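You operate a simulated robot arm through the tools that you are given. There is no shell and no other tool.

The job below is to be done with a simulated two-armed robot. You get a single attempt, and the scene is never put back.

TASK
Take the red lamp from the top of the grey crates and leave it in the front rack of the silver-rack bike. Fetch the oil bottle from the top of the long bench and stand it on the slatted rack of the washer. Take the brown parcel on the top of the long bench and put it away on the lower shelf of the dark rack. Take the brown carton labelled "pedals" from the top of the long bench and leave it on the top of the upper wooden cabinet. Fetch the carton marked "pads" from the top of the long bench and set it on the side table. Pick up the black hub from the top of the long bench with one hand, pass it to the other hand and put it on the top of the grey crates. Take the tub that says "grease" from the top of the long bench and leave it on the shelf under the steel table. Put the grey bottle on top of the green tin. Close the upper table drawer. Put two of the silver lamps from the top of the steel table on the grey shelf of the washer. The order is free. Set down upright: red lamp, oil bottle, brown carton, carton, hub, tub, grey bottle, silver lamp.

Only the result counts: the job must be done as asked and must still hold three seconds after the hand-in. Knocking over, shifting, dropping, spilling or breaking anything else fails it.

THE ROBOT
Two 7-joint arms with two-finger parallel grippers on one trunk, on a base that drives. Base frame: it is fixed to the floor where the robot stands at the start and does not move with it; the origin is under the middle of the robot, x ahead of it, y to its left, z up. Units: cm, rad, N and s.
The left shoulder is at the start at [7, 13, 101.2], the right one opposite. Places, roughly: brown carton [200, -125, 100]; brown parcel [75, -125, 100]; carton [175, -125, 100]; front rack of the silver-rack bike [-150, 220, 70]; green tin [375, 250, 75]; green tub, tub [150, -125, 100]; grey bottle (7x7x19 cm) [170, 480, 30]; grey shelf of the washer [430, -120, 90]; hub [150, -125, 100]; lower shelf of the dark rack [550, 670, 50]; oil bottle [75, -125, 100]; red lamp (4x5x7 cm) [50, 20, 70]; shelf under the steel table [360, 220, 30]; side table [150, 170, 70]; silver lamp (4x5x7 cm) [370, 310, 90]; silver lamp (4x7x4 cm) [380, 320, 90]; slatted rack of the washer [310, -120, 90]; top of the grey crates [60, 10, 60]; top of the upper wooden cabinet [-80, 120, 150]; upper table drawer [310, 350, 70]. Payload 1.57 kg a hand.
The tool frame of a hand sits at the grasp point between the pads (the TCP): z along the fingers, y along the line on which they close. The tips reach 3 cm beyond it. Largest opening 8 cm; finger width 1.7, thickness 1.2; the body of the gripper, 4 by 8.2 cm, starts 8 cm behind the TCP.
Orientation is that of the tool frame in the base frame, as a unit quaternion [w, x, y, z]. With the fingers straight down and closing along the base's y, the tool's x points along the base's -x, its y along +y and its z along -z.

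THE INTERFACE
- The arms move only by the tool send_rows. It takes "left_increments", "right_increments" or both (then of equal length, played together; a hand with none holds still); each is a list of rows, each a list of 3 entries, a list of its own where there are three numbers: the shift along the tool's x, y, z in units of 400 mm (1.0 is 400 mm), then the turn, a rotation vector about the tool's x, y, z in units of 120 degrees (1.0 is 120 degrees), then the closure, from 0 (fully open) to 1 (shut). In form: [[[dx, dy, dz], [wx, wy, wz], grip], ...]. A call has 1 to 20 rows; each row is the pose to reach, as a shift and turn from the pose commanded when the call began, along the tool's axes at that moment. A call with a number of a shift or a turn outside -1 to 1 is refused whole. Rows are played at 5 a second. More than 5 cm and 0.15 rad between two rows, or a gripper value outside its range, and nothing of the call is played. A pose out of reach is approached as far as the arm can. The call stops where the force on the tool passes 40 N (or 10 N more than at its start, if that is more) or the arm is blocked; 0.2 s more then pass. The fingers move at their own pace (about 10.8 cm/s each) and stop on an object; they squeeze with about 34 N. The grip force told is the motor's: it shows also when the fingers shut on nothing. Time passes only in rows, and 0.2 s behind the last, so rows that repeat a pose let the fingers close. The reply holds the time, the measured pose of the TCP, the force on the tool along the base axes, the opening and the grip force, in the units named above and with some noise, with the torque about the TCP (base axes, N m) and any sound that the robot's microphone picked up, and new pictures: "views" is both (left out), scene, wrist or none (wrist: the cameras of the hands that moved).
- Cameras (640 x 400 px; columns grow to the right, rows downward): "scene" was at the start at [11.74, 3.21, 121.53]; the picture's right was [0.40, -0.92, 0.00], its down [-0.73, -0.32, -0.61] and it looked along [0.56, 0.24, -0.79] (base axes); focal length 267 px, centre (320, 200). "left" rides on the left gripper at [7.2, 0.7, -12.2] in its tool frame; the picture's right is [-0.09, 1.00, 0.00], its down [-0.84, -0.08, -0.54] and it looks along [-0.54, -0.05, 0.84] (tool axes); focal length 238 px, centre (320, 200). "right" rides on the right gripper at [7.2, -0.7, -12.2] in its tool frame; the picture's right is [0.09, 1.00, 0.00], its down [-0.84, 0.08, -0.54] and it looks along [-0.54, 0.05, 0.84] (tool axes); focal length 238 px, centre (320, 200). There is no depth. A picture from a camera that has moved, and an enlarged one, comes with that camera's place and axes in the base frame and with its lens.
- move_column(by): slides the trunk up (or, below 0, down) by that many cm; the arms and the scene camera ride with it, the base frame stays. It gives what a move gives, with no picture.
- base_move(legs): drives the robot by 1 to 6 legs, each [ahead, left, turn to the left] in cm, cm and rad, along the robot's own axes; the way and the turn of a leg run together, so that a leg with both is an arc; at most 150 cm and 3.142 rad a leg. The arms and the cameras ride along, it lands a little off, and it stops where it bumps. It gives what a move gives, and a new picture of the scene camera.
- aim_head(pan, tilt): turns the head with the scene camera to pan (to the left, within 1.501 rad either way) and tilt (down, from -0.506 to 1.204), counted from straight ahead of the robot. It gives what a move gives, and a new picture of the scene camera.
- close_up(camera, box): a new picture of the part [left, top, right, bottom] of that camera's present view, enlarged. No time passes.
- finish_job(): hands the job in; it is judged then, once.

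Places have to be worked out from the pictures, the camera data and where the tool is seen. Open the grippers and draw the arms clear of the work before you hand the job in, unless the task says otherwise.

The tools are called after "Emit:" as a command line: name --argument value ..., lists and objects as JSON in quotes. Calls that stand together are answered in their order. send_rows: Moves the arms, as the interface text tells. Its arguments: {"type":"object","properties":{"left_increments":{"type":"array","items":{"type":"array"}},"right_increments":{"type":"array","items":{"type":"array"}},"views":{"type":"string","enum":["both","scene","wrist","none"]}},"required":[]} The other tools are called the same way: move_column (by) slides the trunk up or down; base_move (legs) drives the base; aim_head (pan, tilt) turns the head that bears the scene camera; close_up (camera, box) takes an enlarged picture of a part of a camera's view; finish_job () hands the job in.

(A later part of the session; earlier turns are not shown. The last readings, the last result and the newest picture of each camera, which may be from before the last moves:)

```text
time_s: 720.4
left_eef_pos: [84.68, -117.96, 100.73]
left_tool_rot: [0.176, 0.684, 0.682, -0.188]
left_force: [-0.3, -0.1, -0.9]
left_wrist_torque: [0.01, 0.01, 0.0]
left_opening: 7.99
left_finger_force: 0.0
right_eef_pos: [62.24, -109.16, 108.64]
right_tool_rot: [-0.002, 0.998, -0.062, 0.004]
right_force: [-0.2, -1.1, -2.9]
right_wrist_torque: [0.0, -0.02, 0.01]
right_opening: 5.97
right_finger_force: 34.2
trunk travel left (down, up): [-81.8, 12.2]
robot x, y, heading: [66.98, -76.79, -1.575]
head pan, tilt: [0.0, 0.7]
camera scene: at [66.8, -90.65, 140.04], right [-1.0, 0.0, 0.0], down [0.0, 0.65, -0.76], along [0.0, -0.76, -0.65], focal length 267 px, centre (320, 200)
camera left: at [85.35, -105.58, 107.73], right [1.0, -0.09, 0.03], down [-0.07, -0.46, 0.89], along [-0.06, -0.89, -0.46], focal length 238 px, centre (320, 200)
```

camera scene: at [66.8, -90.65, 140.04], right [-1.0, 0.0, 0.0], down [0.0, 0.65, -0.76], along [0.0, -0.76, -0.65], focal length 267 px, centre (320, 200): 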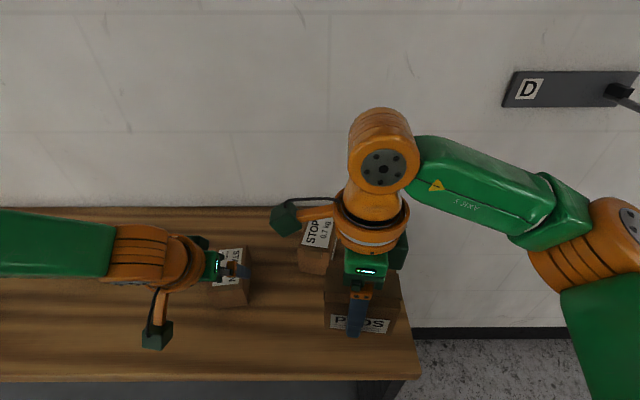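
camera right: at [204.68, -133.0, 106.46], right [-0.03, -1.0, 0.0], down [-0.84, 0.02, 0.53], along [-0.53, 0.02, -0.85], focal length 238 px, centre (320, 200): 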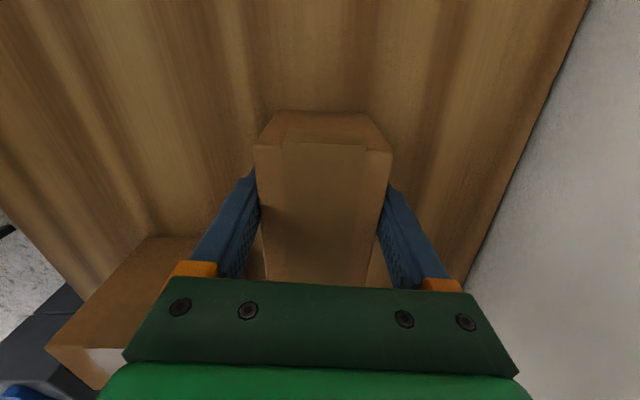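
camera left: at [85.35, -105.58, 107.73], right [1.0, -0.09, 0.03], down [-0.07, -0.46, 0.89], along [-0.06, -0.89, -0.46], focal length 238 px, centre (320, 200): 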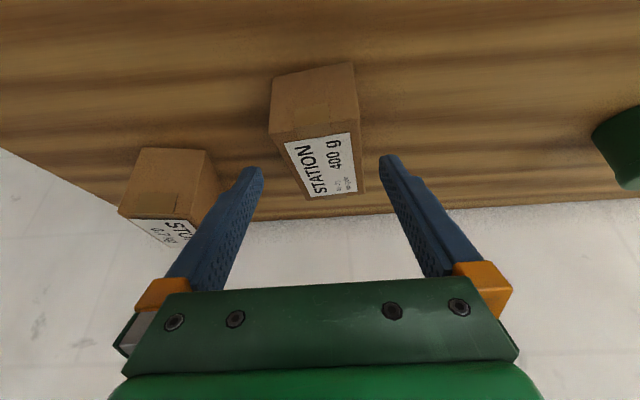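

The parcel is turned about 7° and about 5.6 cm wide, centred (84.8, −121.6). I'll yaw the hand to match, advance and grip.

Emit:
send_rows --left_increments '[[[0, 0.003, 0.02], [-0.028, 0, -0.0483], 0], [[0, 0.003, 0.1], [-0.028, 0, -0.0483], 0], [[0, 0.003, 0.18], [-0.028, 0, -0.0483], 0], [[0, 0.003, 0.18], [-0.028, 0, -0.0483], 0.4], [[0, 0.003, 0.18], [-0.028, 0, -0.0483], 1], [[0, 0.003, 0.18], [-0.028, 0, -0.0483], 1]]' --views "wrist"

```text
time_s: 721.8
left_eef_pos: [84.58, -121.47, 94.72]
left_tool_rot: [0.188, 0.642, 0.722, -0.177]
left_force: [2.2, 0.7, -0.4]
left_wrist_torque: [-0.1, -0.16, 0.08]
left_opening: 6.48
left_finger_force: 34.5
right_eef_pos: [62.43, -109.16, 108.69]
right_tool_rot: [-0.001, 0.998, -0.062, 0.004]
right_force: [1.0, 0.6, -2.4]
right_wrist_torque: [0.01, 0.02, 0.0]
right_opening: 5.97
right_finger_force: 33.9
trunk travel left (down, up): [-81.8, 12.2]
robot x, y, heading: [67.31, -77.24, -1.579]
head pan, tilt: [0.0, 0.7]
camera left: at [83.88, -109.02, 101.72], right [1.0, 0.03, 0.03], down [-0.01, -0.46, 0.89], along [0.04, -0.89, -0.46], focal length 238 px, centre (320, 200)
```

left: 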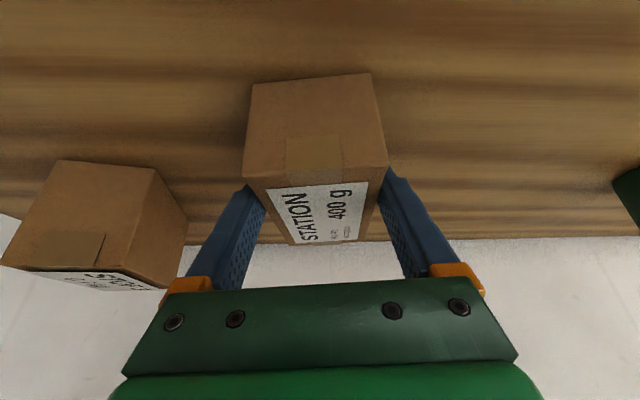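

Gripped (6.48 cm). I'll lift it 12 cm and check the hold.

Emit:
send_rows --left_increments '[[[-0.049, 0, -0.087], [0, 0, 0], 1], [[-0.098, 0, -0.174], [0, 0, 0], 1], [[-0.147, 0, -0.261], [0, 0, 0], 1]]' --views "both"

```text
time_s: 722.6
left_eef_pos: [84.72, -121.28, 106.68]
left_tool_rot: [0.187, 0.643, 0.721, -0.176]
left_force: [1.0, -0.1, -4.3]
left_wrist_torque: [0.04, 0.02, 0.0]
left_opening: 6.44
left_finger_force: 33.8
right_eef_pos: [62.36, -109.04, 108.68]
right_tool_rot: [-0.001, 0.998, -0.062, 0.005]
right_force: [-0.4, 0.6, -2.8]
right_wrist_torque: [0.0, -0.01, 0.0]
right_opening: 5.95
right_finger_force: 33.6
trunk travel left (down, up): [-81.8, 12.2]
robot x, y, heading: [67.4, -76.95, -1.572]
head pan, tilt: [0.0, 0.7]
camera scene: at [66.83, -90.53, 140.05], right [-1.0, 0.0, 0.0], down [0.0, 0.64, -0.76], along [0.0, -0.76, -0.64], focal length 267 px, centre (320, 200)
camera left: at [83.92, -108.92, 113.56], right [1.0, 0.03, 0.03], down [-0.01, -0.46, 0.89], along [0.04, -0.89, -0.46], focal length 238 px, centre (320, 200)
```

scene: 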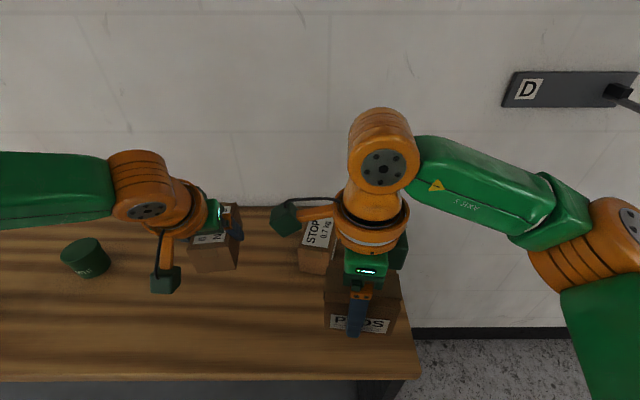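
left: 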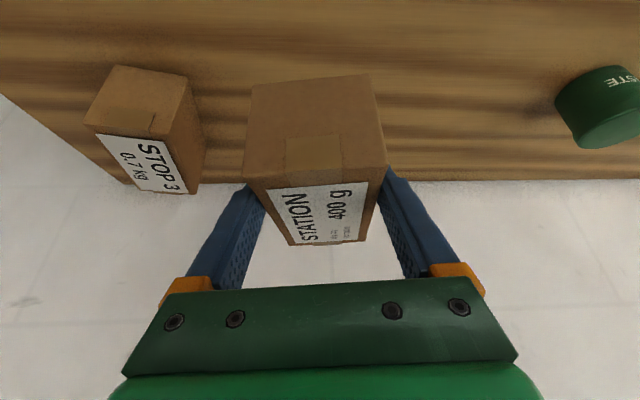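

Both items are in hand and nothing else moved. I'll go round the crates' west side toward the side table.

Emit:
base_move --legs '[[-27, 0, 0], [0, -67, 0], [0, 0, 1.572], [0, 110, 0], [0, 70, 0]]'

Emit:
aim_head --pan 0.15 --tilt 0.45

```text
time_s: 740.4
left_eef_pos: [43.11, 148.32, 106.54]
left_tool_rot: [0.259, -0.054, 0.964, 0.008]
left_force: [0.4, -0.3, -3.5]
left_wrist_torque: [0.01, 0.06, -0.01]
left_opening: 6.47
left_finger_force: 34.0
right_eef_pos: [30.83, 126.03, 108.64]
right_tool_rot: [-0.004, 0.751, 0.66, 0.001]
right_force: [0.2, 1.2, -2.9]
right_wrist_torque: [0.02, 0.03, 0.03]
right_opening: 5.97
right_finger_force: 34.0
trunk travel left (down, up): [-81.8, 12.2]
robot x, y, heading: [-1.02, 130.91, -0.007]
head pan, tilt: [0.0, 0.7]
camera scene: at [12.36, 130.91, 140.04], right [-0.01, -1.0, 0.0], down [-0.65, 0.01, -0.76], along [0.76, 0.0, -0.65], focal length 267 px, centre (320, 200)
```

scene: 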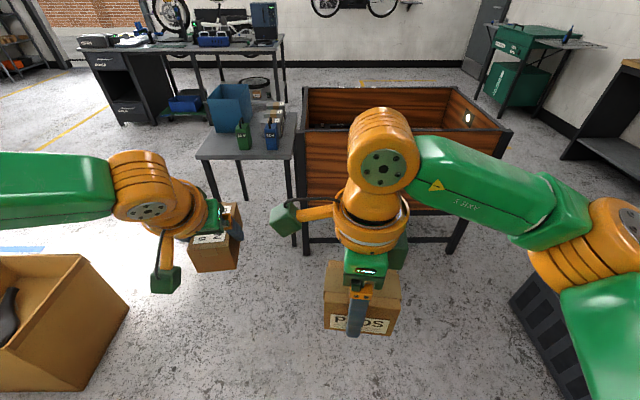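

```text
time_s: 741.2
left_eef_pos: [43.0, 148.48, 106.59]
left_tool_rot: [0.258, -0.054, 0.965, 0.007]
left_force: [-0.3, 0.6, -4.8]
left_wrist_torque: [0.01, 0.04, -0.02]
left_opening: 6.49
left_finger_force: 34.0
right_eef_pos: [30.75, 126.23, 108.67]
right_tool_rot: [-0.004, 0.75, 0.661, 0.002]
right_force: [-0.1, 0.3, -3.0]
right_wrist_torque: [0.04, -0.01, -0.03]
right_opening: 5.98
right_finger_force: 34.1
trunk travel left (down, up): [-81.8, 12.2]
robot x, y, heading: [-0.74, 131.15, -0.01]
head pan, tilt: [0.15, 0.45]
camera scene: at [12.97, 132.43, 142.25], right [0.14, -0.99, 0.0], down [-0.43, -0.06, -0.9], along [0.89, 0.13, -0.44], focal length 267 px, centre (320, 200)
```

scene: 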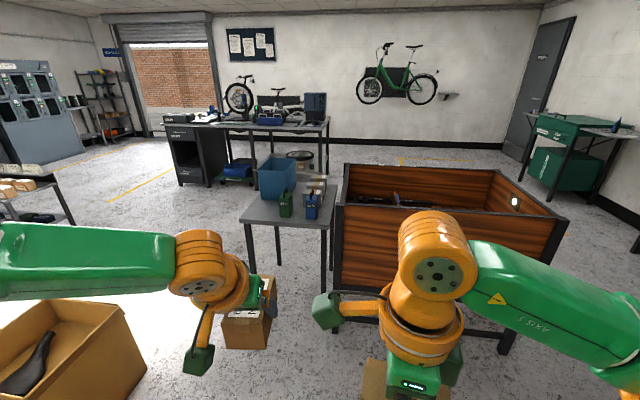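

The side table is visible just north of the wooden trough. I'll zoom in on its top.

Emit:
close_up --camera "scene" --box '[220, 140, 360, 260]'

```text
3.33 times, centred on (290, 200) of scene
camera zoom: at [12.97, 132.43, 142.25], right [0.14, -0.99, 0.0], down [-0.43, -0.06, -0.9], along [0.89, 0.13, -0.44], focal length 890 px, centre (420, 200)
```

zoom: 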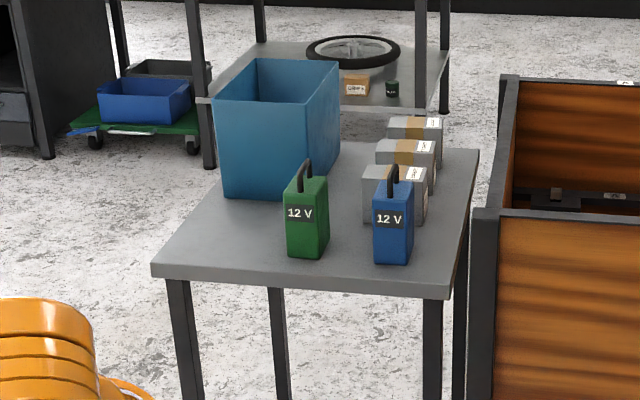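

The table's north-west part (x 131–156, y 173–191) is free between the batteries and the blue bin. I'll drive up to (62, 189), extend the right hand, and check.

Emit:
base_move --legs '[[62, 58, 0.01]]'

Emit:
send_rows --right_increments '[[[0, 0.08, 0], [0, 0, 0], 1], [[0, 0.16, 0], [0, 0, 0], 1], [[0, 0.24, 0], [0, 0, 0], 1], [[0, 0.3, 0], [0, 0, 0], 1]]' --views "none"

Emit:
aim_head --pan 0.0 --tilt 0.65

```text
time_s: 745.8
left_eef_pos: [105.31, 207.15, 106.53]
left_tool_rot: [0.258, -0.055, 0.965, 0.007]
left_force: [0.4, -1.4, -3.9]
left_wrist_torque: [0.03, 0.02, -0.03]
left_opening: 6.48
left_finger_force: 33.5
right_eef_pos: [93.1, 184.78, 108.77]
right_tool_rot: [-0.003, 0.75, 0.662, 0.002]
right_force: [0.4, 0.0, -1.6]
right_wrist_torque: [0.02, -0.03, -0.05]
right_opening: 5.99
right_finger_force: 34.1
trunk travel left (down, up): [-81.8, 12.2]
robot x, y, heading: [61.41, 189.58, -0.001]
head pan, tilt: [0.15, 0.45]
camera scene: at [75.29, 190.97, 142.27], right [0.15, -0.99, 0.0], down [-0.43, -0.06, -0.9], along [0.89, 0.13, -0.44], focal length 267 px, centre (320, 200)
```

scene: 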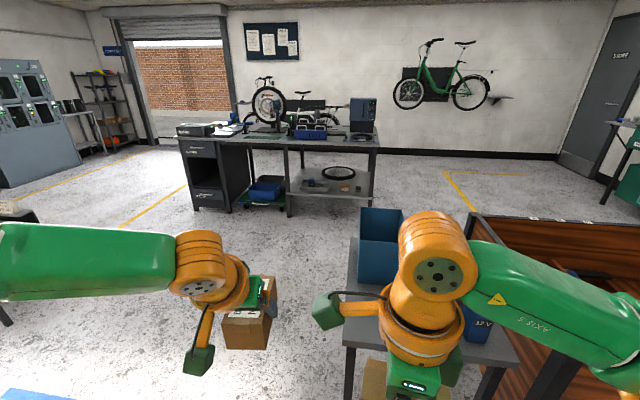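

```text
time_s: 746.8
left_eef_pos: [105.61, 207.24, 106.43]
left_tool_rot: [0.257, -0.056, 0.965, 0.008]
left_force: [0.5, -0.3, -4.2]
left_wrist_torque: [-0.03, 0.05, 0.0]
left_opening: 6.44
left_finger_force: 33.3
right_eef_pos: [105.33, 183.41, 108.53]
right_tool_rot: [-0.003, 0.749, 0.663, 0.002]
right_force: [-0.4, -0.4, -2.3]
right_wrist_torque: [0.0, 0.02, 0.01]
right_opening: 5.94
right_finger_force: 34.2
trunk travel left (down, up): [-81.8, 12.2]
robot x, y, heading: [61.5, 189.1, -0.009]
head pan, tilt: [0.15, 0.45]
```

```text
time_s: 747.5
left_eef_pos: [105.54, 207.21, 106.61]
left_tool_rot: [0.257, -0.056, 0.965, 0.008]
left_force: [0.6, 0.6, -4.2]
left_wrist_torque: [-0.02, 0.1, 0.03]
left_opening: 6.48
left_finger_force: 34.4
right_eef_pos: [105.24, 183.37, 108.55]
right_tool_rot: [-0.004, 0.75, 0.662, 0.002]
right_force: [0.7, -0.6, -2.0]
right_wrist_torque: [0.03, -0.01, 0.0]
right_opening: 5.96
right_finger_force: 34.1
trunk travel left (down, up): [-81.8, 12.2]
robot x, y, heading: [61.32, 189.54, 0.001]
head pan, tilt: [0.0, 0.649]
camera scene: at [74.99, 189.69, 140.48], right [0.0, -1.0, 0.0], down [-0.61, 0.0, -0.8], along [0.8, 0.0, -0.61], focal length 267 px, centre (320, 200)
```

scene: 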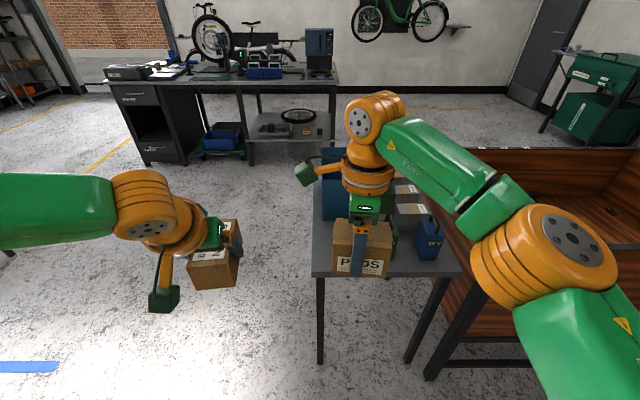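

Refined: table top z≈71.7, west edge x≈127, free area x 128–153, y 172–190. I'll drive 35 cm ahead so PADS hangs over (140.5, 181.5).

Emit:
base_move --legs '[[35.2, -1.9, 0]]'

Emit:
close_up --camera "right" --box '[0, 0, 640, 400]'

Emit:
close_up --camera "scene" --box '[220, 120, 500, 330]'

```text
time_s: 749.8
left_eef_pos: [140.74, 204.95, 106.6]
left_tool_rot: [0.258, -0.054, 0.965, 0.008]
left_force: [0.4, -0.9, -3.5]
left_wrist_torque: [-0.03, 0.05, 0.0]
left_opening: 6.47
left_finger_force: 34.3
right_eef_pos: [140.47, 181.05, 108.66]
right_tool_rot: [-0.003, 0.75, 0.661, 0.003]
right_force: [0.1, -0.2, -2.1]
right_wrist_torque: [0.05, 0.01, -0.04]
right_opening: 5.97
right_finger_force: 33.5
trunk travel left (down, up): [-81.8, 12.2]
robot x, y, heading: [96.76, 187.49, -0.007]
head pan, tilt: [0.0, 0.649]
camera scene: at [110.13, 187.54, 140.5], right [-0.01, -1.0, 0.0], down [-0.6, 0.0, -0.8], along [0.8, -0.01, -0.6], focal length 267 px, centre (320, 200)
```

scene: 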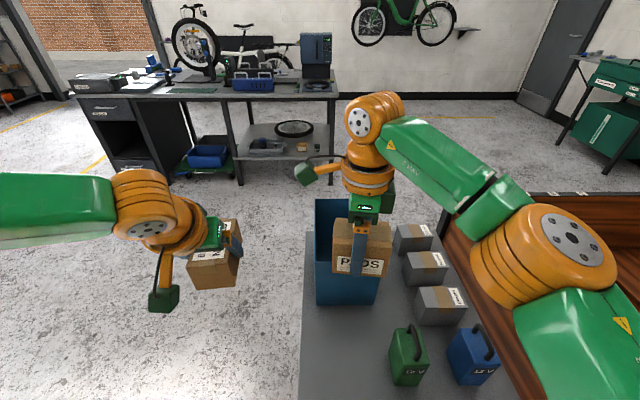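

```text
1.00 times, centred on (320, 200) of right (not enlarged: the box is as wide or as high as the picture)
camera zoom: at [140.64, 188.27, 120.99], right [1.0, -0.03, 0.0], down [-0.03, -0.84, 0.53], along [-0.02, -0.53, -0.84], focal length 238 px, centre (320, 200)
```

zoom: 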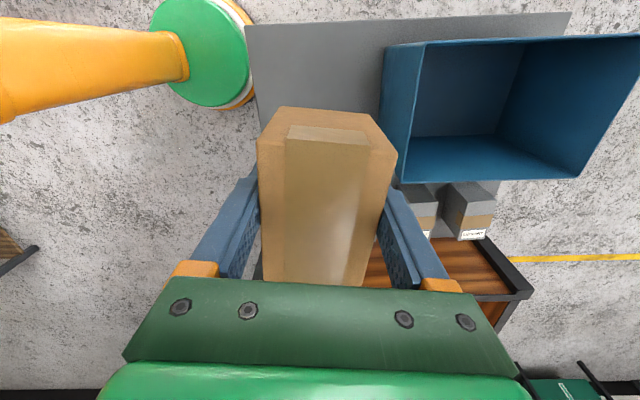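

```text
1.90 times, centred on (360, 225) of scene
camera zoom: at [110.13, 187.54, 140.5], right [-0.01, -1.0, 0.0], down [-0.6, 0.0, -0.8], along [0.8, -0.01, -0.6], focal length 509 px, centre (244, 152)
```

zoom: 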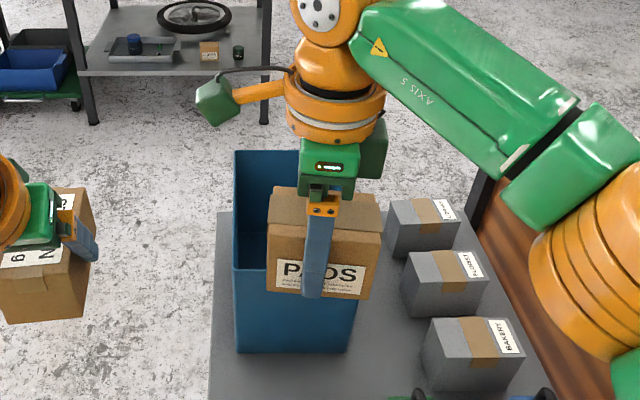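

PADS hangs over the free area, clear of the bin (near face x≈152). I'll lower the trunk 30 cm and look again.

Emit:
move_column --by -30

Emit:
close_up --camera "right" --box '[0, 0, 640, 400]'

Emit:
close_up --camera "scene" --box '[180, 60, 500, 300]'

```text
time_s: 752.8
left_eef_pos: [140.9, 204.9, 76.59]
left_tool_rot: [0.257, -0.055, 0.965, 0.007]
left_force: [0.0, -0.2, -3.4]
left_wrist_torque: [-0.03, 0.04, -0.01]
left_opening: 6.5
left_finger_force: 33.7
right_eef_pos: [140.59, 181.07, 78.57]
right_tool_rot: [-0.004, 0.75, 0.661, 0.002]
right_force: [0.1, -0.4, -2.7]
right_wrist_torque: [0.0, 0.02, 0.0]
right_opening: 5.98
right_finger_force: 33.9
trunk travel left (down, up): [-51.8, 42.2]
robot x, y, heading: [96.74, 187.43, -0.009]
head pan, tilt: [0.0, 0.649]
```

```text
1.00 times, centred on (320, 200) of right (not enlarged: the box is as wide or as high as the picture)
camera zoom: at [140.82, 188.25, 90.9], right [1.0, -0.03, 0.0], down [-0.03, -0.84, 0.53], along [-0.02, -0.53, -0.84], focal length 238 px, centre (320, 200)
```

zoom: 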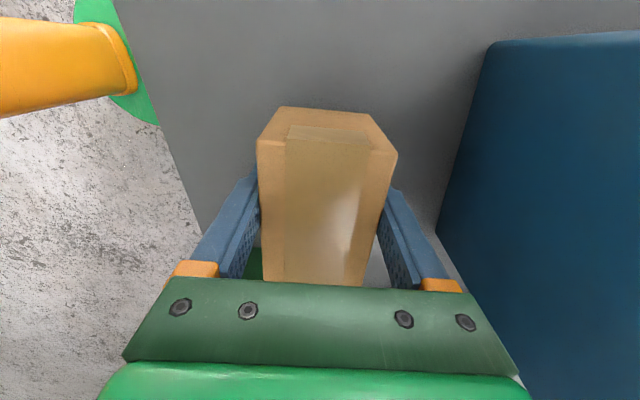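

```text
1.67 times, centred on (340, 180) of scene
camera zoom: at [110.34, 187.52, 110.48], right [-0.01, -1.0, 0.0], down [-0.61, 0.0, -0.8], along [0.8, -0.01, -0.61], focal length 445 px, centre (287, 233)
```

zoom: 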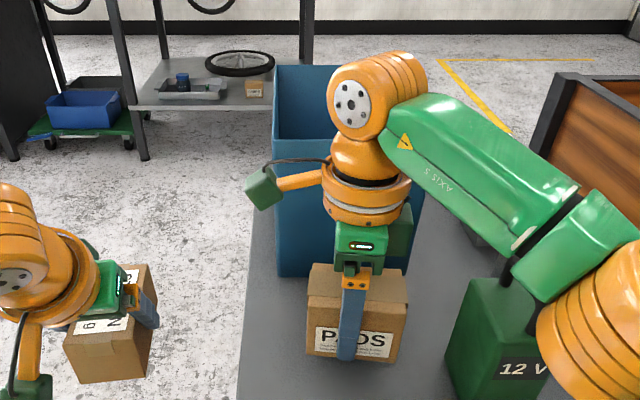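

Good clearances. Lowering in small steps to contact.

Emit:
move_column --by -2.2

Emit:
move_column --by -0.6

```text
time_s: 753.5
left_eef_pos: [140.92, 204.85, 74.39]
left_tool_rot: [0.257, -0.055, 0.965, 0.008]
left_force: [-0.7, -0.6, -4.5]
left_wrist_torque: [-0.04, 0.07, -0.02]
left_opening: 6.46
left_finger_force: 34.4
right_eef_pos: [140.56, 181.05, 76.33]
right_tool_rot: [-0.003, 0.75, 0.661, 0.002]
right_force: [0.6, -0.4, -2.7]
right_wrist_torque: [-0.01, 0.03, -0.03]
right_opening: 5.96
right_finger_force: 34.0
trunk travel left (down, up): [-49.6, 44.4]
robot x, y, heading: [96.69, 187.26, -0.005]
head pan, tilt: [0.0, 0.649]
```

```text
time_s: 754.0
left_eef_pos: [140.74, 205.09, 73.95]
left_tool_rot: [0.258, -0.056, 0.964, 0.008]
left_force: [0.6, 0.4, -3.7]
left_wrist_torque: [-0.02, 0.06, -0.02]
left_opening: 6.49
left_finger_force: 34.1
right_eef_pos: [140.44, 181.1, 75.94]
right_tool_rot: [-0.003, 0.75, 0.661, 0.006]
right_force: [13.4, -1.5, 29.3]
right_wrist_torque: [0.12, 0.4, 0.05]
right_opening: 5.99
right_finger_force: 33.9
trunk travel left (down, up): [-49.0, 45.0]
robot x, y, heading: [96.41, 187.37, -0.008]
head pan, tilt: [0.0, 0.649]
```

Contact. I'll open the right hand and raise the trunk straight up.

Emit:
send_rows --right_increments '[[[0, 0, 0], [0, 0, 0], 0.2], [[0, 0, 0], [0, 0, 0], 0.1], [[0, 0, 0], [0, 0, 0], 0], [[0, 0, 0], [0, 0, 0], 0]]' --views "wrist"

Emit:
move_column --by 14

Emit:
close_up --camera "right" --box '[0, 0, 640, 400]'

```text
time_s: 755.0
left_eef_pos: [140.87, 204.98, 73.73]
left_tool_rot: [0.258, -0.055, 0.964, 0.008]
left_force: [-0.6, 0.5, -3.5]
left_wrist_torque: [0.02, 0.09, 0.0]
left_opening: 6.48
left_finger_force: 34.1
right_eef_pos: [140.46, 181.13, 75.76]
right_tool_rot: [-0.003, 0.749, 0.662, 0.003]
right_force: [-0.6, 0.5, -0.3]
right_wrist_torque: [-0.01, 0.0, 0.0]
right_opening: 8.01
right_finger_force: 0.0
trunk travel left (down, up): [-49.0, 45.0]
robot x, y, heading: [96.35, 187.13, -0.008]
head pan, tilt: [0.0, 0.649]
camera right: at [140.77, 188.26, 88.12], right [1.0, -0.03, 0.0], down [-0.03, -0.84, 0.53], along [-0.02, -0.53, -0.84], focal length 238 px, centre (320, 200)
```

right: 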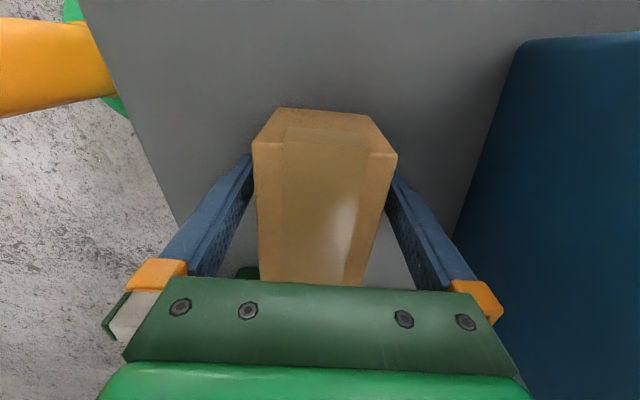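

```text
time_s: 756.7
left_eef_pos: [140.82, 204.98, 87.86]
left_tool_rot: [0.258, -0.055, 0.965, 0.007]
left_force: [0.2, 0.0, -4.3]
left_wrist_torque: [-0.03, 0.06, 0.03]
left_opening: 6.46
left_finger_force: 34.1
right_eef_pos: [140.58, 181.13, 89.69]
right_tool_rot: [-0.003, 0.75, 0.661, 0.002]
right_force: [-0.5, -0.1, 0.1]
right_wrist_torque: [0.0, 0.0, 0.01]
right_opening: 8.0
right_finger_force: 0.0
trunk travel left (down, up): [-63.0, 31.0]
robot x, y, heading: [96.76, 187.29, -0.008]
head pan, tilt: [0.0, 0.649]
```

```text
1.00 times, centred on (320, 200) of right (not enlarged: the box is as wide or as high as the picture)
camera zoom: at [140.81, 188.27, 102.11], right [1.0, -0.03, 0.0], down [-0.03, -0.84, 0.53], along [-0.02, -0.53, -0.84], focal length 238 px, centre (320, 200)
```

zoom: 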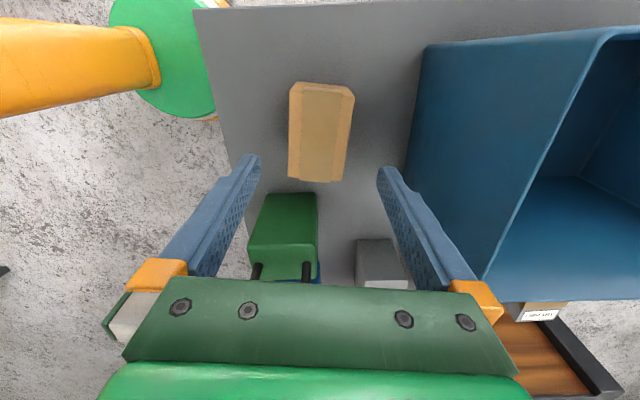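

PADS stands on the side table. The dark rack sits in a tight corner, so I'll want the parcel held by a horizontal hand; I'll re-grip it at the steel table's free east edge on the way. First raise up, turn the right hand back and retract it.

Emit:
move_column --by 22

Emit:
base_move --legs '[[-25, 0, 0.008]]'

Emit:
send_rows --right_increments '[[[0, -0.03, 0], [0, 0, -0.068], 0], [[0, -0.06, 0], [0, 0, -0.136], 0], [[0, -0.09, 0], [0, 0, -0.204], 0], [[0, -0.12, 0], [0, 0, -0.272], 0], [[0, -0.15, 0], [0, 0, -0.34], 0], [[0, -0.18, 0], [0, 0, -0.408], 0], [[-0.02, -0.21, 0], [0, 0, -0.476], 0], [[-0.05, -0.24, 0], [0, 0, -0.544], 0], [[-0.09, -0.27, 0], [0, 0, -0.612], 0], [[-0.13, -0.29, 0], [0, 0, -0.68], 0], [[-0.17, -0.3, 0], [0, 0, -0.748], 0], [[-0.2, -0.3, 0], [0, 0, -0.808], 0]]' --views "scene"

```text
time_s: 759.0
left_eef_pos: [140.97, 205.05, 109.87]
left_tool_rot: [0.259, -0.054, 0.964, 0.007]
left_force: [0.3, 0.8, -3.2]
left_wrist_torque: [-0.02, 0.05, 0.01]
left_opening: 6.49
left_finger_force: 33.8
right_eef_pos: [140.57, 181.1, 111.67]
right_tool_rot: [-0.003, 0.75, 0.661, 0.003]
right_force: [0.0, 0.5, 0.5]
right_wrist_torque: [0.02, 0.0, -0.02]
right_opening: 8.0
right_finger_force: 0.1
trunk travel left (down, up): [-85.0, 9.0]
robot x, y, heading: [96.26, 187.13, -0.008]
head pan, tilt: [0.0, 0.649]
```

```text
time_s: 760.8
left_eef_pos: [116.12, 205.24, 109.66]
left_tool_rot: [0.256, -0.056, 0.965, 0.007]
left_force: [0.1, -0.6, -4.0]
left_wrist_torque: [-0.01, 0.06, 0.01]
left_opening: 6.48
left_finger_force: 34.4
right_eef_pos: [115.85, 181.27, 111.59]
right_tool_rot: [-0.005, 0.749, 0.663, 0.001]
right_force: [-0.2, -0.3, -0.1]
right_wrist_torque: [0.03, 0.05, -0.02]
right_opening: 8.0
right_finger_force: 0.1
trunk travel left (down, up): [-85.0, 9.0]
robot x, y, heading: [71.74, 187.25, -0.001]
head pan, tilt: [0.0, 0.649]
camera scene: at [85.71, 187.71, 143.64], right [0.0, -1.0, 0.0], down [-0.61, 0.0, -0.79], along [0.79, 0.0, -0.61], focal length 267 px, centre (320, 200)
```

scene: 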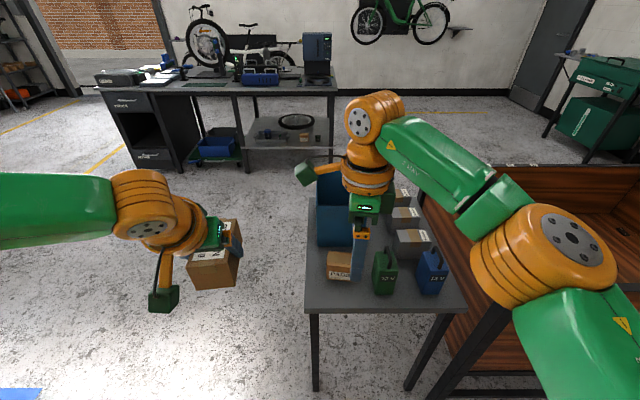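

```text
time_s: 763.4
left_eef_pos: [115.85, 205.22, 109.72]
left_tool_rot: [0.258, -0.056, 0.965, 0.009]
left_force: [0.6, -0.3, -4.3]
left_wrist_torque: [0.01, 0.05, 0.01]
left_opening: 6.46
left_finger_force: 34.2
right_eef_pos: [102.71, 174.83, 111.84]
right_tool_rot: [0.0, 0.0, 1.0, 0.005]
right_force: [-0.3, -0.3, -0.1]
right_wrist_torque: [0.01, 0.0, 0.01]
right_opening: 8.02
right_finger_force: 0.0
trunk travel left (down, up): [-85.0, 9.0]
robot x, y, heading: [71.58, 187.62, -0.005]
head pan, tilt: [0.0, 0.649]
camera scene: at [85.31, 187.62, 143.68], right [0.0, -1.0, 0.0], down [-0.61, 0.0, -0.8], along [0.8, 0.0, -0.61], focal length 267 px, centre (320, 200)
```

scene: 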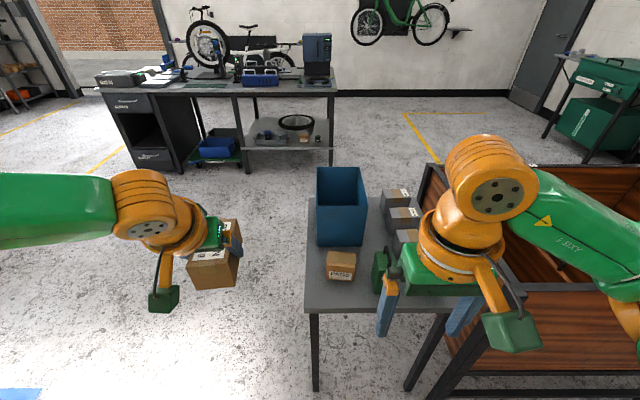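

PADS is safely delivered. Now I'll drive round the steel table's north end to its east side with the parcel.

Emit:
base_move --legs '[[45.4, 34.4, 0.005], [23, 78, 0], [105, 45, 0], [0, 85, 0]]'

Emit:
base_move --legs '[[115, 10, 0], [115, 0, 0], [0, 0, 3.14159]]'

Emit:
base_move --legs '[[0, 74, 0], [0, 74, 0]]'

Emit:
aim_head --pan 0.1 --tilt 0.65

```text
time_s: 780.2
left_eef_pos: [290.7, 447.96, 109.65]
left_tool_rot: [0.258, -0.055, 0.965, 0.008]
left_force: [-0.3, -0.2, -4.1]
left_wrist_torque: [-0.02, 0.07, 0.01]
left_opening: 6.47
left_finger_force: 34.0
right_eef_pos: [277.59, 417.68, 111.75]
right_tool_rot: [-0.001, 0.002, 1.0, 0.005]
right_force: [-0.9, 0.7, 0.4]
right_wrist_torque: [0.03, 0.02, -0.03]
right_opening: 8.0
right_finger_force: 0.1
trunk travel left (down, up): [-85.0, 9.0]
robot x, y, heading: [246.5, 430.18, -0.005]
head pan, tilt: [0.0, 0.649]
camera scene: at [260.21, 430.43, 143.68], right [-0.01, -1.0, 0.0], down [-0.61, 0.0, -0.8], along [0.8, 0.0, -0.61], focal length 267 px, centre (320, 200)
```

scene: 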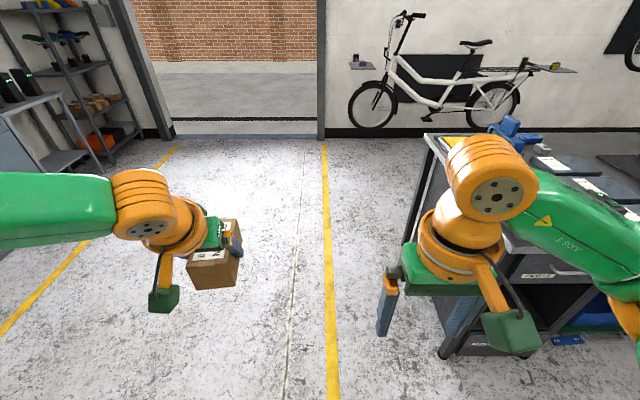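

```text
time_s: 799.0
left_eef_pos: [434.26, 420.46, 109.78]
left_tool_rot: [0.013, 0.963, 0.078, -0.257]
left_force: [0.3, 0.4, -3.5]
left_wrist_torque: [-0.01, -0.08, -0.02]
left_opening: 6.48
left_finger_force: 34.0
right_eef_pos: [445.96, 451.35, 111.77]
right_tool_rot: [0.005, 1.0, 0.021, 0.001]
right_force: [-0.3, 0.9, -0.9]
right_wrist_torque: [0.01, 0.0, -0.01]
right_opening: 8.0
right_finger_force: 0.0
trunk travel left (down, up): [-85.0, 9.0]
robot x, y, heading: [478.0, 440.13, -3.101]
head pan, tilt: [0.0, 0.649]
camera scene: at [463.74, 439.76, 143.68], right [-0.04, 1.0, 0.0], down [0.6, 0.03, -0.8], along [-0.8, -0.03, -0.61], focal length 267 px, centre (320, 200)
```

scene: 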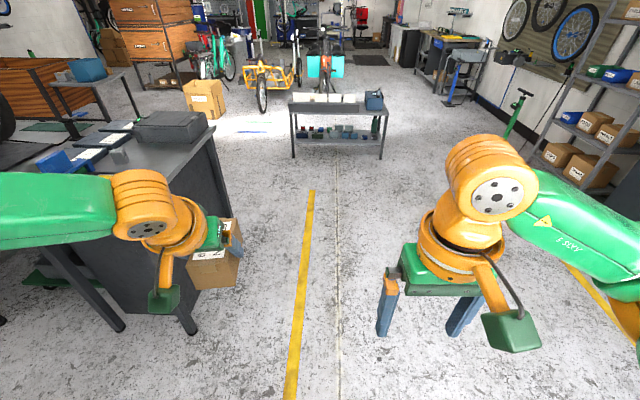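

```text
time_s: 806.7
left_eef_pos: [440.8, 272.25, 109.87]
left_tool_rot: [0.015, 0.963, 0.079, -0.257]
left_force: [-0.2, 0.5, -3.8]
left_wrist_torque: [0.02, -0.07, -0.02]
left_opening: 6.53
left_finger_force: 34.0
right_eef_pos: [452.53, 303.05, 111.74]
right_tool_rot: [0.005, 1.0, 0.023, 0.001]
right_force: [0.2, -0.7, 0.4]
right_wrist_torque: [-0.04, -0.02, -0.04]
right_opening: 7.99
right_finger_force: 0.1
trunk travel left (down, up): [-85.0, 9.0]
robot x, y, heading: [483.72, 291.8, -3.098]
head pan, tilt: [0.0, 0.649]
camera scene: at [470.24, 291.59, 143.68], right [-0.04, 1.0, 0.0], down [0.6, 0.03, -0.8], along [-0.8, -0.03, -0.61], focal length 267 px, centre (320, 200)
```

scene: 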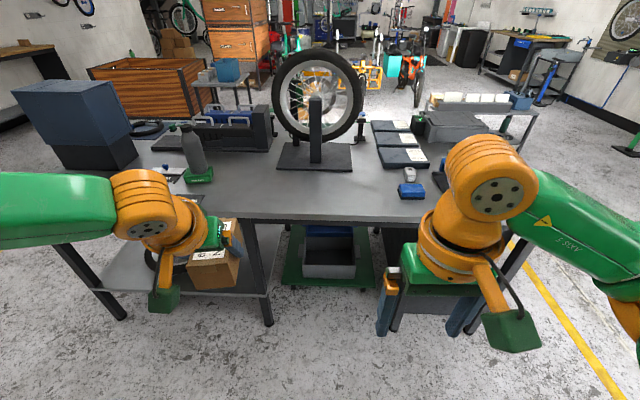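

```text
time_s: 807.4
left_eef_pos: [440.89, 272.26, 109.79]
left_tool_rot: [0.014, 0.963, 0.079, -0.258]
left_force: [0.5, 0.1, -4.2]
left_wrist_torque: [0.02, -0.08, 0.01]
left_opening: 6.47
left_finger_force: 34.0
right_eef_pos: [452.53, 302.98, 111.7]
right_tool_rot: [0.005, 1.0, 0.022, 0.001]
right_force: [-0.5, -0.8, -0.1]
right_wrist_torque: [0.01, 0.03, 0.0]
right_opening: 8.0
right_finger_force: 0.0
trunk travel left (down, up): [-85.0, 9.0]
robot x, y, heading: [483.81, 291.79, -3.101]
head pan, tilt: [0.099, 0.649]
camera scene: at [470.33, 290.61, 143.68], right [-0.14, 0.99, 0.0], down [0.6, 0.09, -0.8], along [-0.79, -0.11, -0.61], focal length 267 px, centre (320, 200)
```

scene: 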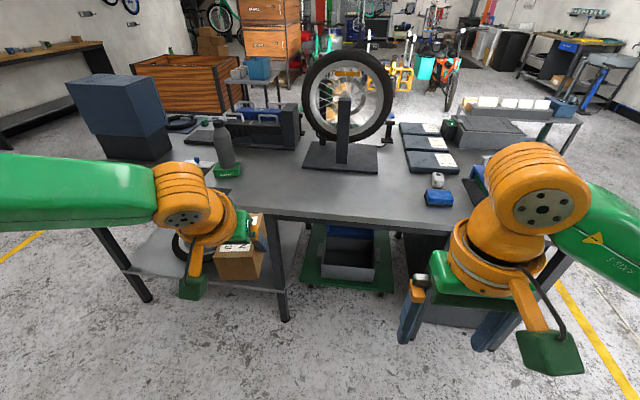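

The bottle is still standing on the tin. I'll straighten my heading, undo the 7° yaw so the parcel points straight ahead, and drive it over the free strip at the table's east edge.

Emit:
base_move --legs '[[0, 0, -0.041], [44, 0, 0]]'

Emit:
send_rows --left_increments '[[[0, 0, 0], [0.014, 0, 0.024], 1], [[0, 0, 0], [0.028, 0, 0.0483], 1]]' --views "both"

```text
time_s: 810.4
left_eef_pos: [396.75, 273.9, 109.82]
left_tool_rot: [0.008, 0.964, 0.058, -0.258]
left_force: [0.5, -0.2, -4.0]
left_wrist_torque: [0.02, -0.09, 0.03]
left_opening: 6.47
left_finger_force: 33.9
right_eef_pos: [409.67, 304.4, 111.77]
right_tool_rot: [0.005, 1.0, 0.0, 0.001]
right_force: [-0.8, 0.2, 0.1]
right_wrist_torque: [0.0, -0.01, -0.01]
right_opening: 8.0
right_finger_force: 0.1
trunk travel left (down, up): [-85.0, 9.0]
robot x, y, heading: [440.79, 291.65, -3.14]
head pan, tilt: [0.099, 0.649]
camera scene: at [427.03, 291.14, 143.71], right [-0.1, 0.99, 0.0], down [0.6, 0.06, -0.8], along [-0.79, -0.08, -0.6], focal length 267 px, centre (320, 200)
```

scene: 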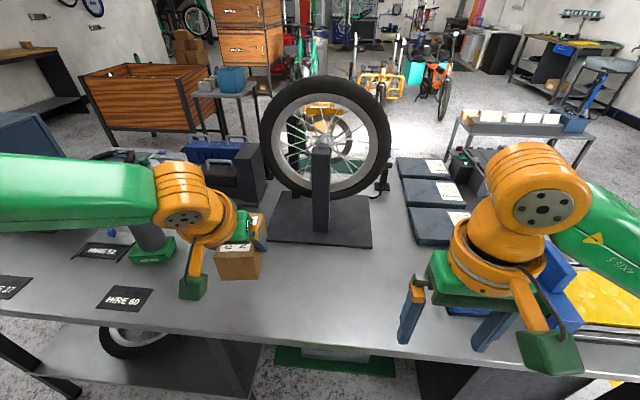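

```text
time_s: 811.0
left_eef_pos: [396.66, 273.91, 109.85]
left_tool_rot: [-0.007, 0.966, 0.001, -0.258]
left_force: [0.5, 0.4, -3.4]
left_wrist_torque: [0.0, -0.06, -0.01]
left_opening: 6.48
left_finger_force: 33.9
right_eef_pos: [409.58, 304.31, 111.73]
right_tool_rot: [0.004, 1.0, 0.001, -0.001]
right_force: [-0.5, 0.0, 0.4]
right_wrist_torque: [0.02, -0.01, 0.0]
right_opening: 8.0
right_finger_force: 0.0
trunk travel left (down, up): [-85.0, 9.0]
robot x, y, heading: [440.48, 291.84, -3.138]
head pan, tilt: [0.099, 0.649]
camera scene: at [426.89, 291.09, 143.69], right [-0.1, 0.99, 0.0], down [0.6, 0.06, -0.8], along [-0.79, -0.08, -0.6], focal length 267 px, centre (320, 200)
camera left: at [408.82, 273.2, 116.66], right [-0.08, -1.0, 0.03], down [-0.45, 0.07, 0.89], along [-0.89, 0.06, -0.46], focal length 238 px, centre (320, 200)
```

scene: 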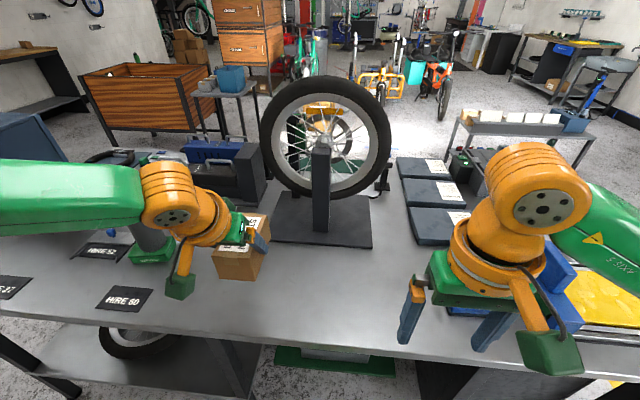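
left: 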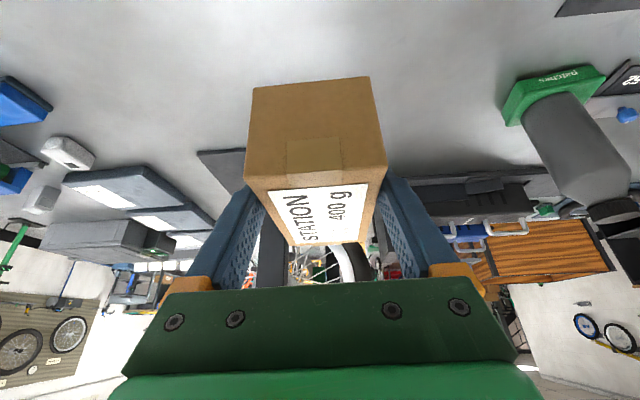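

The parcel now points straight ahead over the free strip. I'll lower with trunk and arm.

Emit:
move_column --by -10

Emit:
send_rows --left_increments '[[[0.05, 0, 0.0866], [0, 0, 0], 1], [[0.1, 0, 0.173], [0, 0, 0], 1], [[0.112, 0, 0.1948], [0, 0, 0], 1]]' --views "wrist"

```text
time_s: 812.4
left_eef_pos: [396.56, 274.0, 99.74]
left_tool_rot: [-0.007, 0.966, 0.001, -0.258]
left_force: [0.0, -0.8, -3.7]
left_wrist_torque: [-0.02, -0.04, -0.02]
left_opening: 6.47
left_finger_force: 34.2
right_eef_pos: [409.63, 304.29, 101.8]
right_tool_rot: [0.005, 1.0, 0.001, 0.001]
right_force: [0.8, -1.0, 0.3]
right_wrist_torque: [-0.02, -0.03, 0.0]
right_opening: 8.0
right_finger_force: 0.0
trunk travel left (down, up): [-75.0, 19.0]
robot x, y, heading: [440.55, 291.55, -3.138]
head pan, tilt: [0.099, 0.649]
```

```text
time_s: 813.1
left_eef_pos: [396.55, 274.0, 90.72]
left_tool_rot: [-0.006, 0.966, 0.001, -0.259]
left_force: [-0.3, -0.5, -4.9]
left_wrist_torque: [0.02, -0.08, 0.01]
left_opening: 6.47
left_finger_force: 33.6
right_eef_pos: [409.53, 304.33, 101.73]
right_tool_rot: [0.005, 1.0, 0.0, 0.001]
right_force: [0.2, -0.1, 0.1]
right_wrist_torque: [0.03, -0.01, 0.01]
right_opening: 8.0
right_finger_force: 0.0
trunk travel left (down, up): [-75.0, 19.0]
robot x, y, heading: [440.8, 291.94, -3.138]
head pan, tilt: [0.099, 0.649]
camera left: at [408.78, 273.31, 97.6], right [-0.08, -1.0, 0.03], down [-0.45, 0.07, 0.89], along [-0.89, 0.06, -0.46], focal length 238 px, centre (320, 200)
```

left: 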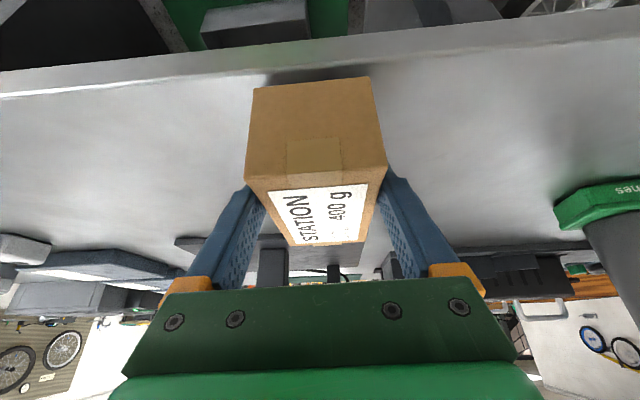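

About a centimetre to go; lowering gently.

Emit:
send_rows --left_increments '[[[0.005, 0, 0.0087], [0, 0, 0], 1], [[0.0088, 0, 0.0152], [0, 0, 0], 1]]' --views "none"

Emit:
send_rows --left_increments '[[[0.0038, 0, 0.0065], [0, 0, 0], 1], [[0.006, 0, 0.0104], [0, 0, 0], 1]]' --views "none"

```text
time_s: 813.8
left_eef_pos: [396.45, 274.02, 90.0]
left_tool_rot: [-0.007, 0.966, 0.002, -0.258]
left_force: [-0.5, -0.3, -3.6]
left_wrist_torque: [0.01, -0.08, 0.0]
left_opening: 6.49
left_finger_force: 34.2
right_eef_pos: [409.46, 304.36, 101.68]
right_tool_rot: [0.004, 1.0, 0.001, 0.001]
right_force: [1.0, -0.2, 0.2]
right_wrist_torque: [-0.03, 0.01, 0.0]
right_opening: 8.01
right_finger_force: 0.0
trunk travel left (down, up): [-75.0, 19.0]
robot x, y, heading: [440.96, 291.67, -3.144]
head pan, tilt: [0.099, 0.649]
```

```text
time_s: 814.4
left_eef_pos: [396.5, 274.06, 89.56]
left_tool_rot: [-0.007, 0.966, 0.001, -0.258]
left_force: [0.1, 0.2, -4.3]
left_wrist_torque: [0.0, -0.09, 0.02]
left_opening: 6.48
left_finger_force: 34.0
right_eef_pos: [409.56, 304.35, 101.78]
right_tool_rot: [0.004, 1.0, 0.001, 0.001]
right_force: [0.6, -0.2, -0.1]
right_wrist_torque: [-0.03, 0.01, -0.03]
right_opening: 8.01
right_finger_force: 0.1
trunk travel left (down, up): [-75.0, 19.0]
robot x, y, heading: [440.31, 291.82, -3.144]
head pan, tilt: [0.099, 0.649]
```

Emit:
send_rows --left_increments '[[[0.0038, 0, 0.0065], [0, 0, 0], 1], [[0.007, 0, 0.0122], [0, 0, 0], 1]]' --views "none"

Emit:
close_up --camera "scene" --box '[140, 180, 300, 330]'

```text
time_s: 815.0
left_eef_pos: [396.51, 274.11, 89.08]
left_tool_rot: [-0.006, 0.966, 0.001, -0.258]
left_force: [-0.8, -1.0, -3.9]
left_wrist_torque: [-0.03, -0.08, -0.01]
left_opening: 6.47
left_finger_force: 33.8
right_eef_pos: [409.54, 304.24, 101.74]
right_tool_rot: [0.004, 1.0, 0.002, 0.001]
right_force: [-0.1, 0.3, -0.2]
right_wrist_torque: [-0.02, 0.0, 0.02]
right_opening: 7.99
right_finger_force: 0.1
trunk travel left (down, up): [-75.0, 19.0]
robot x, y, heading: [440.41, 291.77, -3.144]
head pan, tilt: [0.099, 0.649]
```

```text
2.67 times, centred on (220, 255) of scene
camera zoom: at [426.8, 291.14, 133.68], right [-0.1, 0.99, 0.0], down [0.6, 0.06, -0.8], along [-0.79, -0.08, -0.61], focal length 712 px, centre (587, 53)
```

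zoom: 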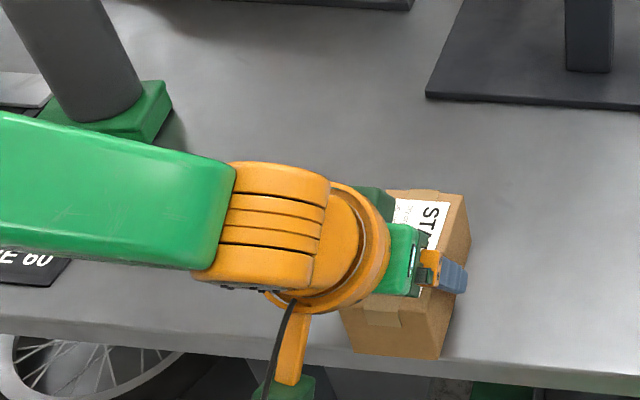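

Emit:
send_rows --left_increments '[[[0.0038, 0, 0.0065], [0, 0, 0], 1], [[0.007, 0, 0.0122], [0, 0, 0], 1]]' --views "none"

Emit:
send_rows --left_increments '[[[0.0038, 0, 0.0065], [0, 0, 0], 1], [[0.0063, 0, 0.0108], [0, 0, 0], 1]]' --views "wrist"

```text
time_s: 815.5
left_eef_pos: [396.65, 274.18, 88.74]
left_tool_rot: [-0.005, 0.965, 0.0, -0.262]
left_force: [-7.5, -4.1, 23.0]
left_wrist_torque: [-1.09, -0.08, -0.21]
left_opening: 6.49
left_finger_force: 34.0
right_eef_pos: [409.66, 304.46, 101.86]
right_tool_rot: [0.005, 1.0, 0.001, -0.001]
right_force: [0.2, -0.5, -0.1]
right_wrist_torque: [-0.05, -0.01, 0.01]
right_opening: 7.98
right_finger_force: 0.0
trunk travel left (down, up): [-75.0, 19.0]
robot x, y, heading: [440.66, 291.61, -3.14]
head pan, tilt: [0.099, 0.649]
```

```text
time_s: 816.1
left_eef_pos: [396.85, 274.25, 88.31]
left_tool_rot: [-0.006, 0.965, 0.001, -0.261]
left_force: [-7.0, -3.6, 28.8]
left_wrist_torque: [-0.82, 0.07, -0.23]
left_opening: 6.48
left_finger_force: 33.4
right_eef_pos: [409.93, 304.34, 101.84]
right_tool_rot: [0.005, 1.0, 0.0, -0.001]
right_force: [-0.8, -0.6, -0.6]
right_wrist_torque: [0.01, 0.01, 0.02]
right_opening: 8.0
right_finger_force: 0.2
trunk travel left (down, up): [-75.0, 19.0]
robot x, y, heading: [440.51, 291.85, -3.141]
head pan, tilt: [0.099, 0.649]
camera left: at [409.09, 273.54, 95.06], right [-0.08, -1.0, 0.03], down [-0.45, 0.07, 0.89], along [-0.89, 0.06, -0.45], focal length 238 px, centre (320, 200)
```

left: 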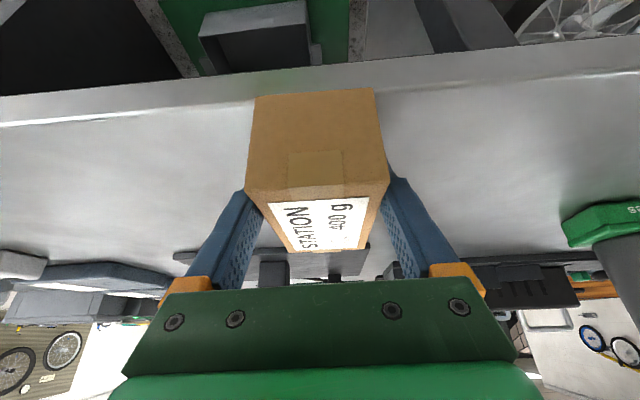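

Contact; the parcel lies flat with its near end right at the table edge, centre well inside. I'll release and withdraw.

Emit:
send_rows --left_increments '[[[0, 0, 0], [0, 0, 0], 0.12], [[0, 0, 0], [0, 0, 0], 0.05], [[0, 0, 0], [0, 0, 0], 0], [[0, 0, 0], [0, 0, 0], 0]]' --views "none"

Emit:
send_rows --left_increments '[[[0, 0, -0.06], [0, 0, 0], 0], [[0, 0, -0.15], [0, 0, 0], 0], [[0, 0, -0.25], [0, 0, 0], 0], [[0, 0, -0.35], [0, 0, 0], 0]]' --views "both"

```text
time_s: 817.1
left_eef_pos: [396.75, 274.16, 87.98]
left_tool_rot: [-0.006, 0.966, 0.002, -0.258]
left_force: [-0.6, -0.7, -0.1]
left_wrist_torque: [-0.01, 0.0, 0.02]
left_opening: 8.0
left_finger_force: 0.0
right_eef_pos: [409.59, 304.31, 101.79]
right_tool_rot: [0.005, 1.0, 0.0, 0.0]
right_force: [-0.4, 0.3, -0.6]
right_wrist_torque: [0.0, 0.01, 0.04]
right_opening: 8.04
right_finger_force: 0.0
trunk travel left (down, up): [-75.0, 19.0]
robot x, y, heading: [440.7, 292.06, -3.144]
head pan, tilt: [0.099, 0.649]
```

```text
time_s: 818.1
left_eef_pos: [403.78, 273.88, 100.44]
left_tool_rot: [-0.006, 0.966, 0.002, -0.26]
left_force: [1.4, -0.2, -0.7]
left_wrist_torque: [0.0, 0.0, -0.03]
left_opening: 8.01
left_finger_force: 0.1
right_eef_pos: [409.66, 304.3, 101.84]
right_tool_rot: [0.004, 1.0, 0.001, 0.0]
right_force: [-0.4, -1.1, 0.0]
right_wrist_torque: [-0.01, 0.05, 0.02]
right_opening: 8.0
right_finger_force: 0.0
trunk travel left (down, up): [-75.0, 19.0]
robot x, y, heading: [440.67, 291.76, -3.142]
head pan, tilt: [0.099, 0.649]
camera scene: at [427.1, 291.18, 133.71], right [-0.1, 0.99, 0.0], down [0.6, 0.06, -0.8], along [-0.79, -0.08, -0.6], focal length 267 px, centre (320, 200)
camera left: at [416.03, 273.25, 107.29], right [-0.08, -1.0, 0.03], down [-0.45, 0.07, 0.89], along [-0.89, 0.06, -0.46], focal length 238 px, centre (320, 200)
```

scene: 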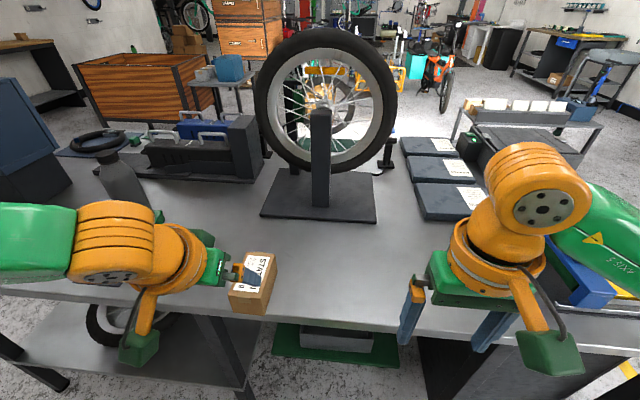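
left: 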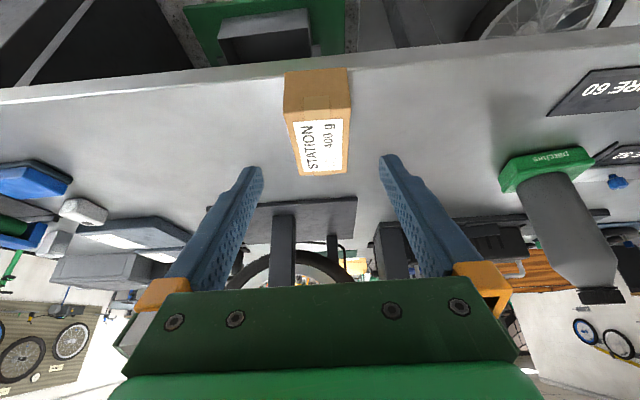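

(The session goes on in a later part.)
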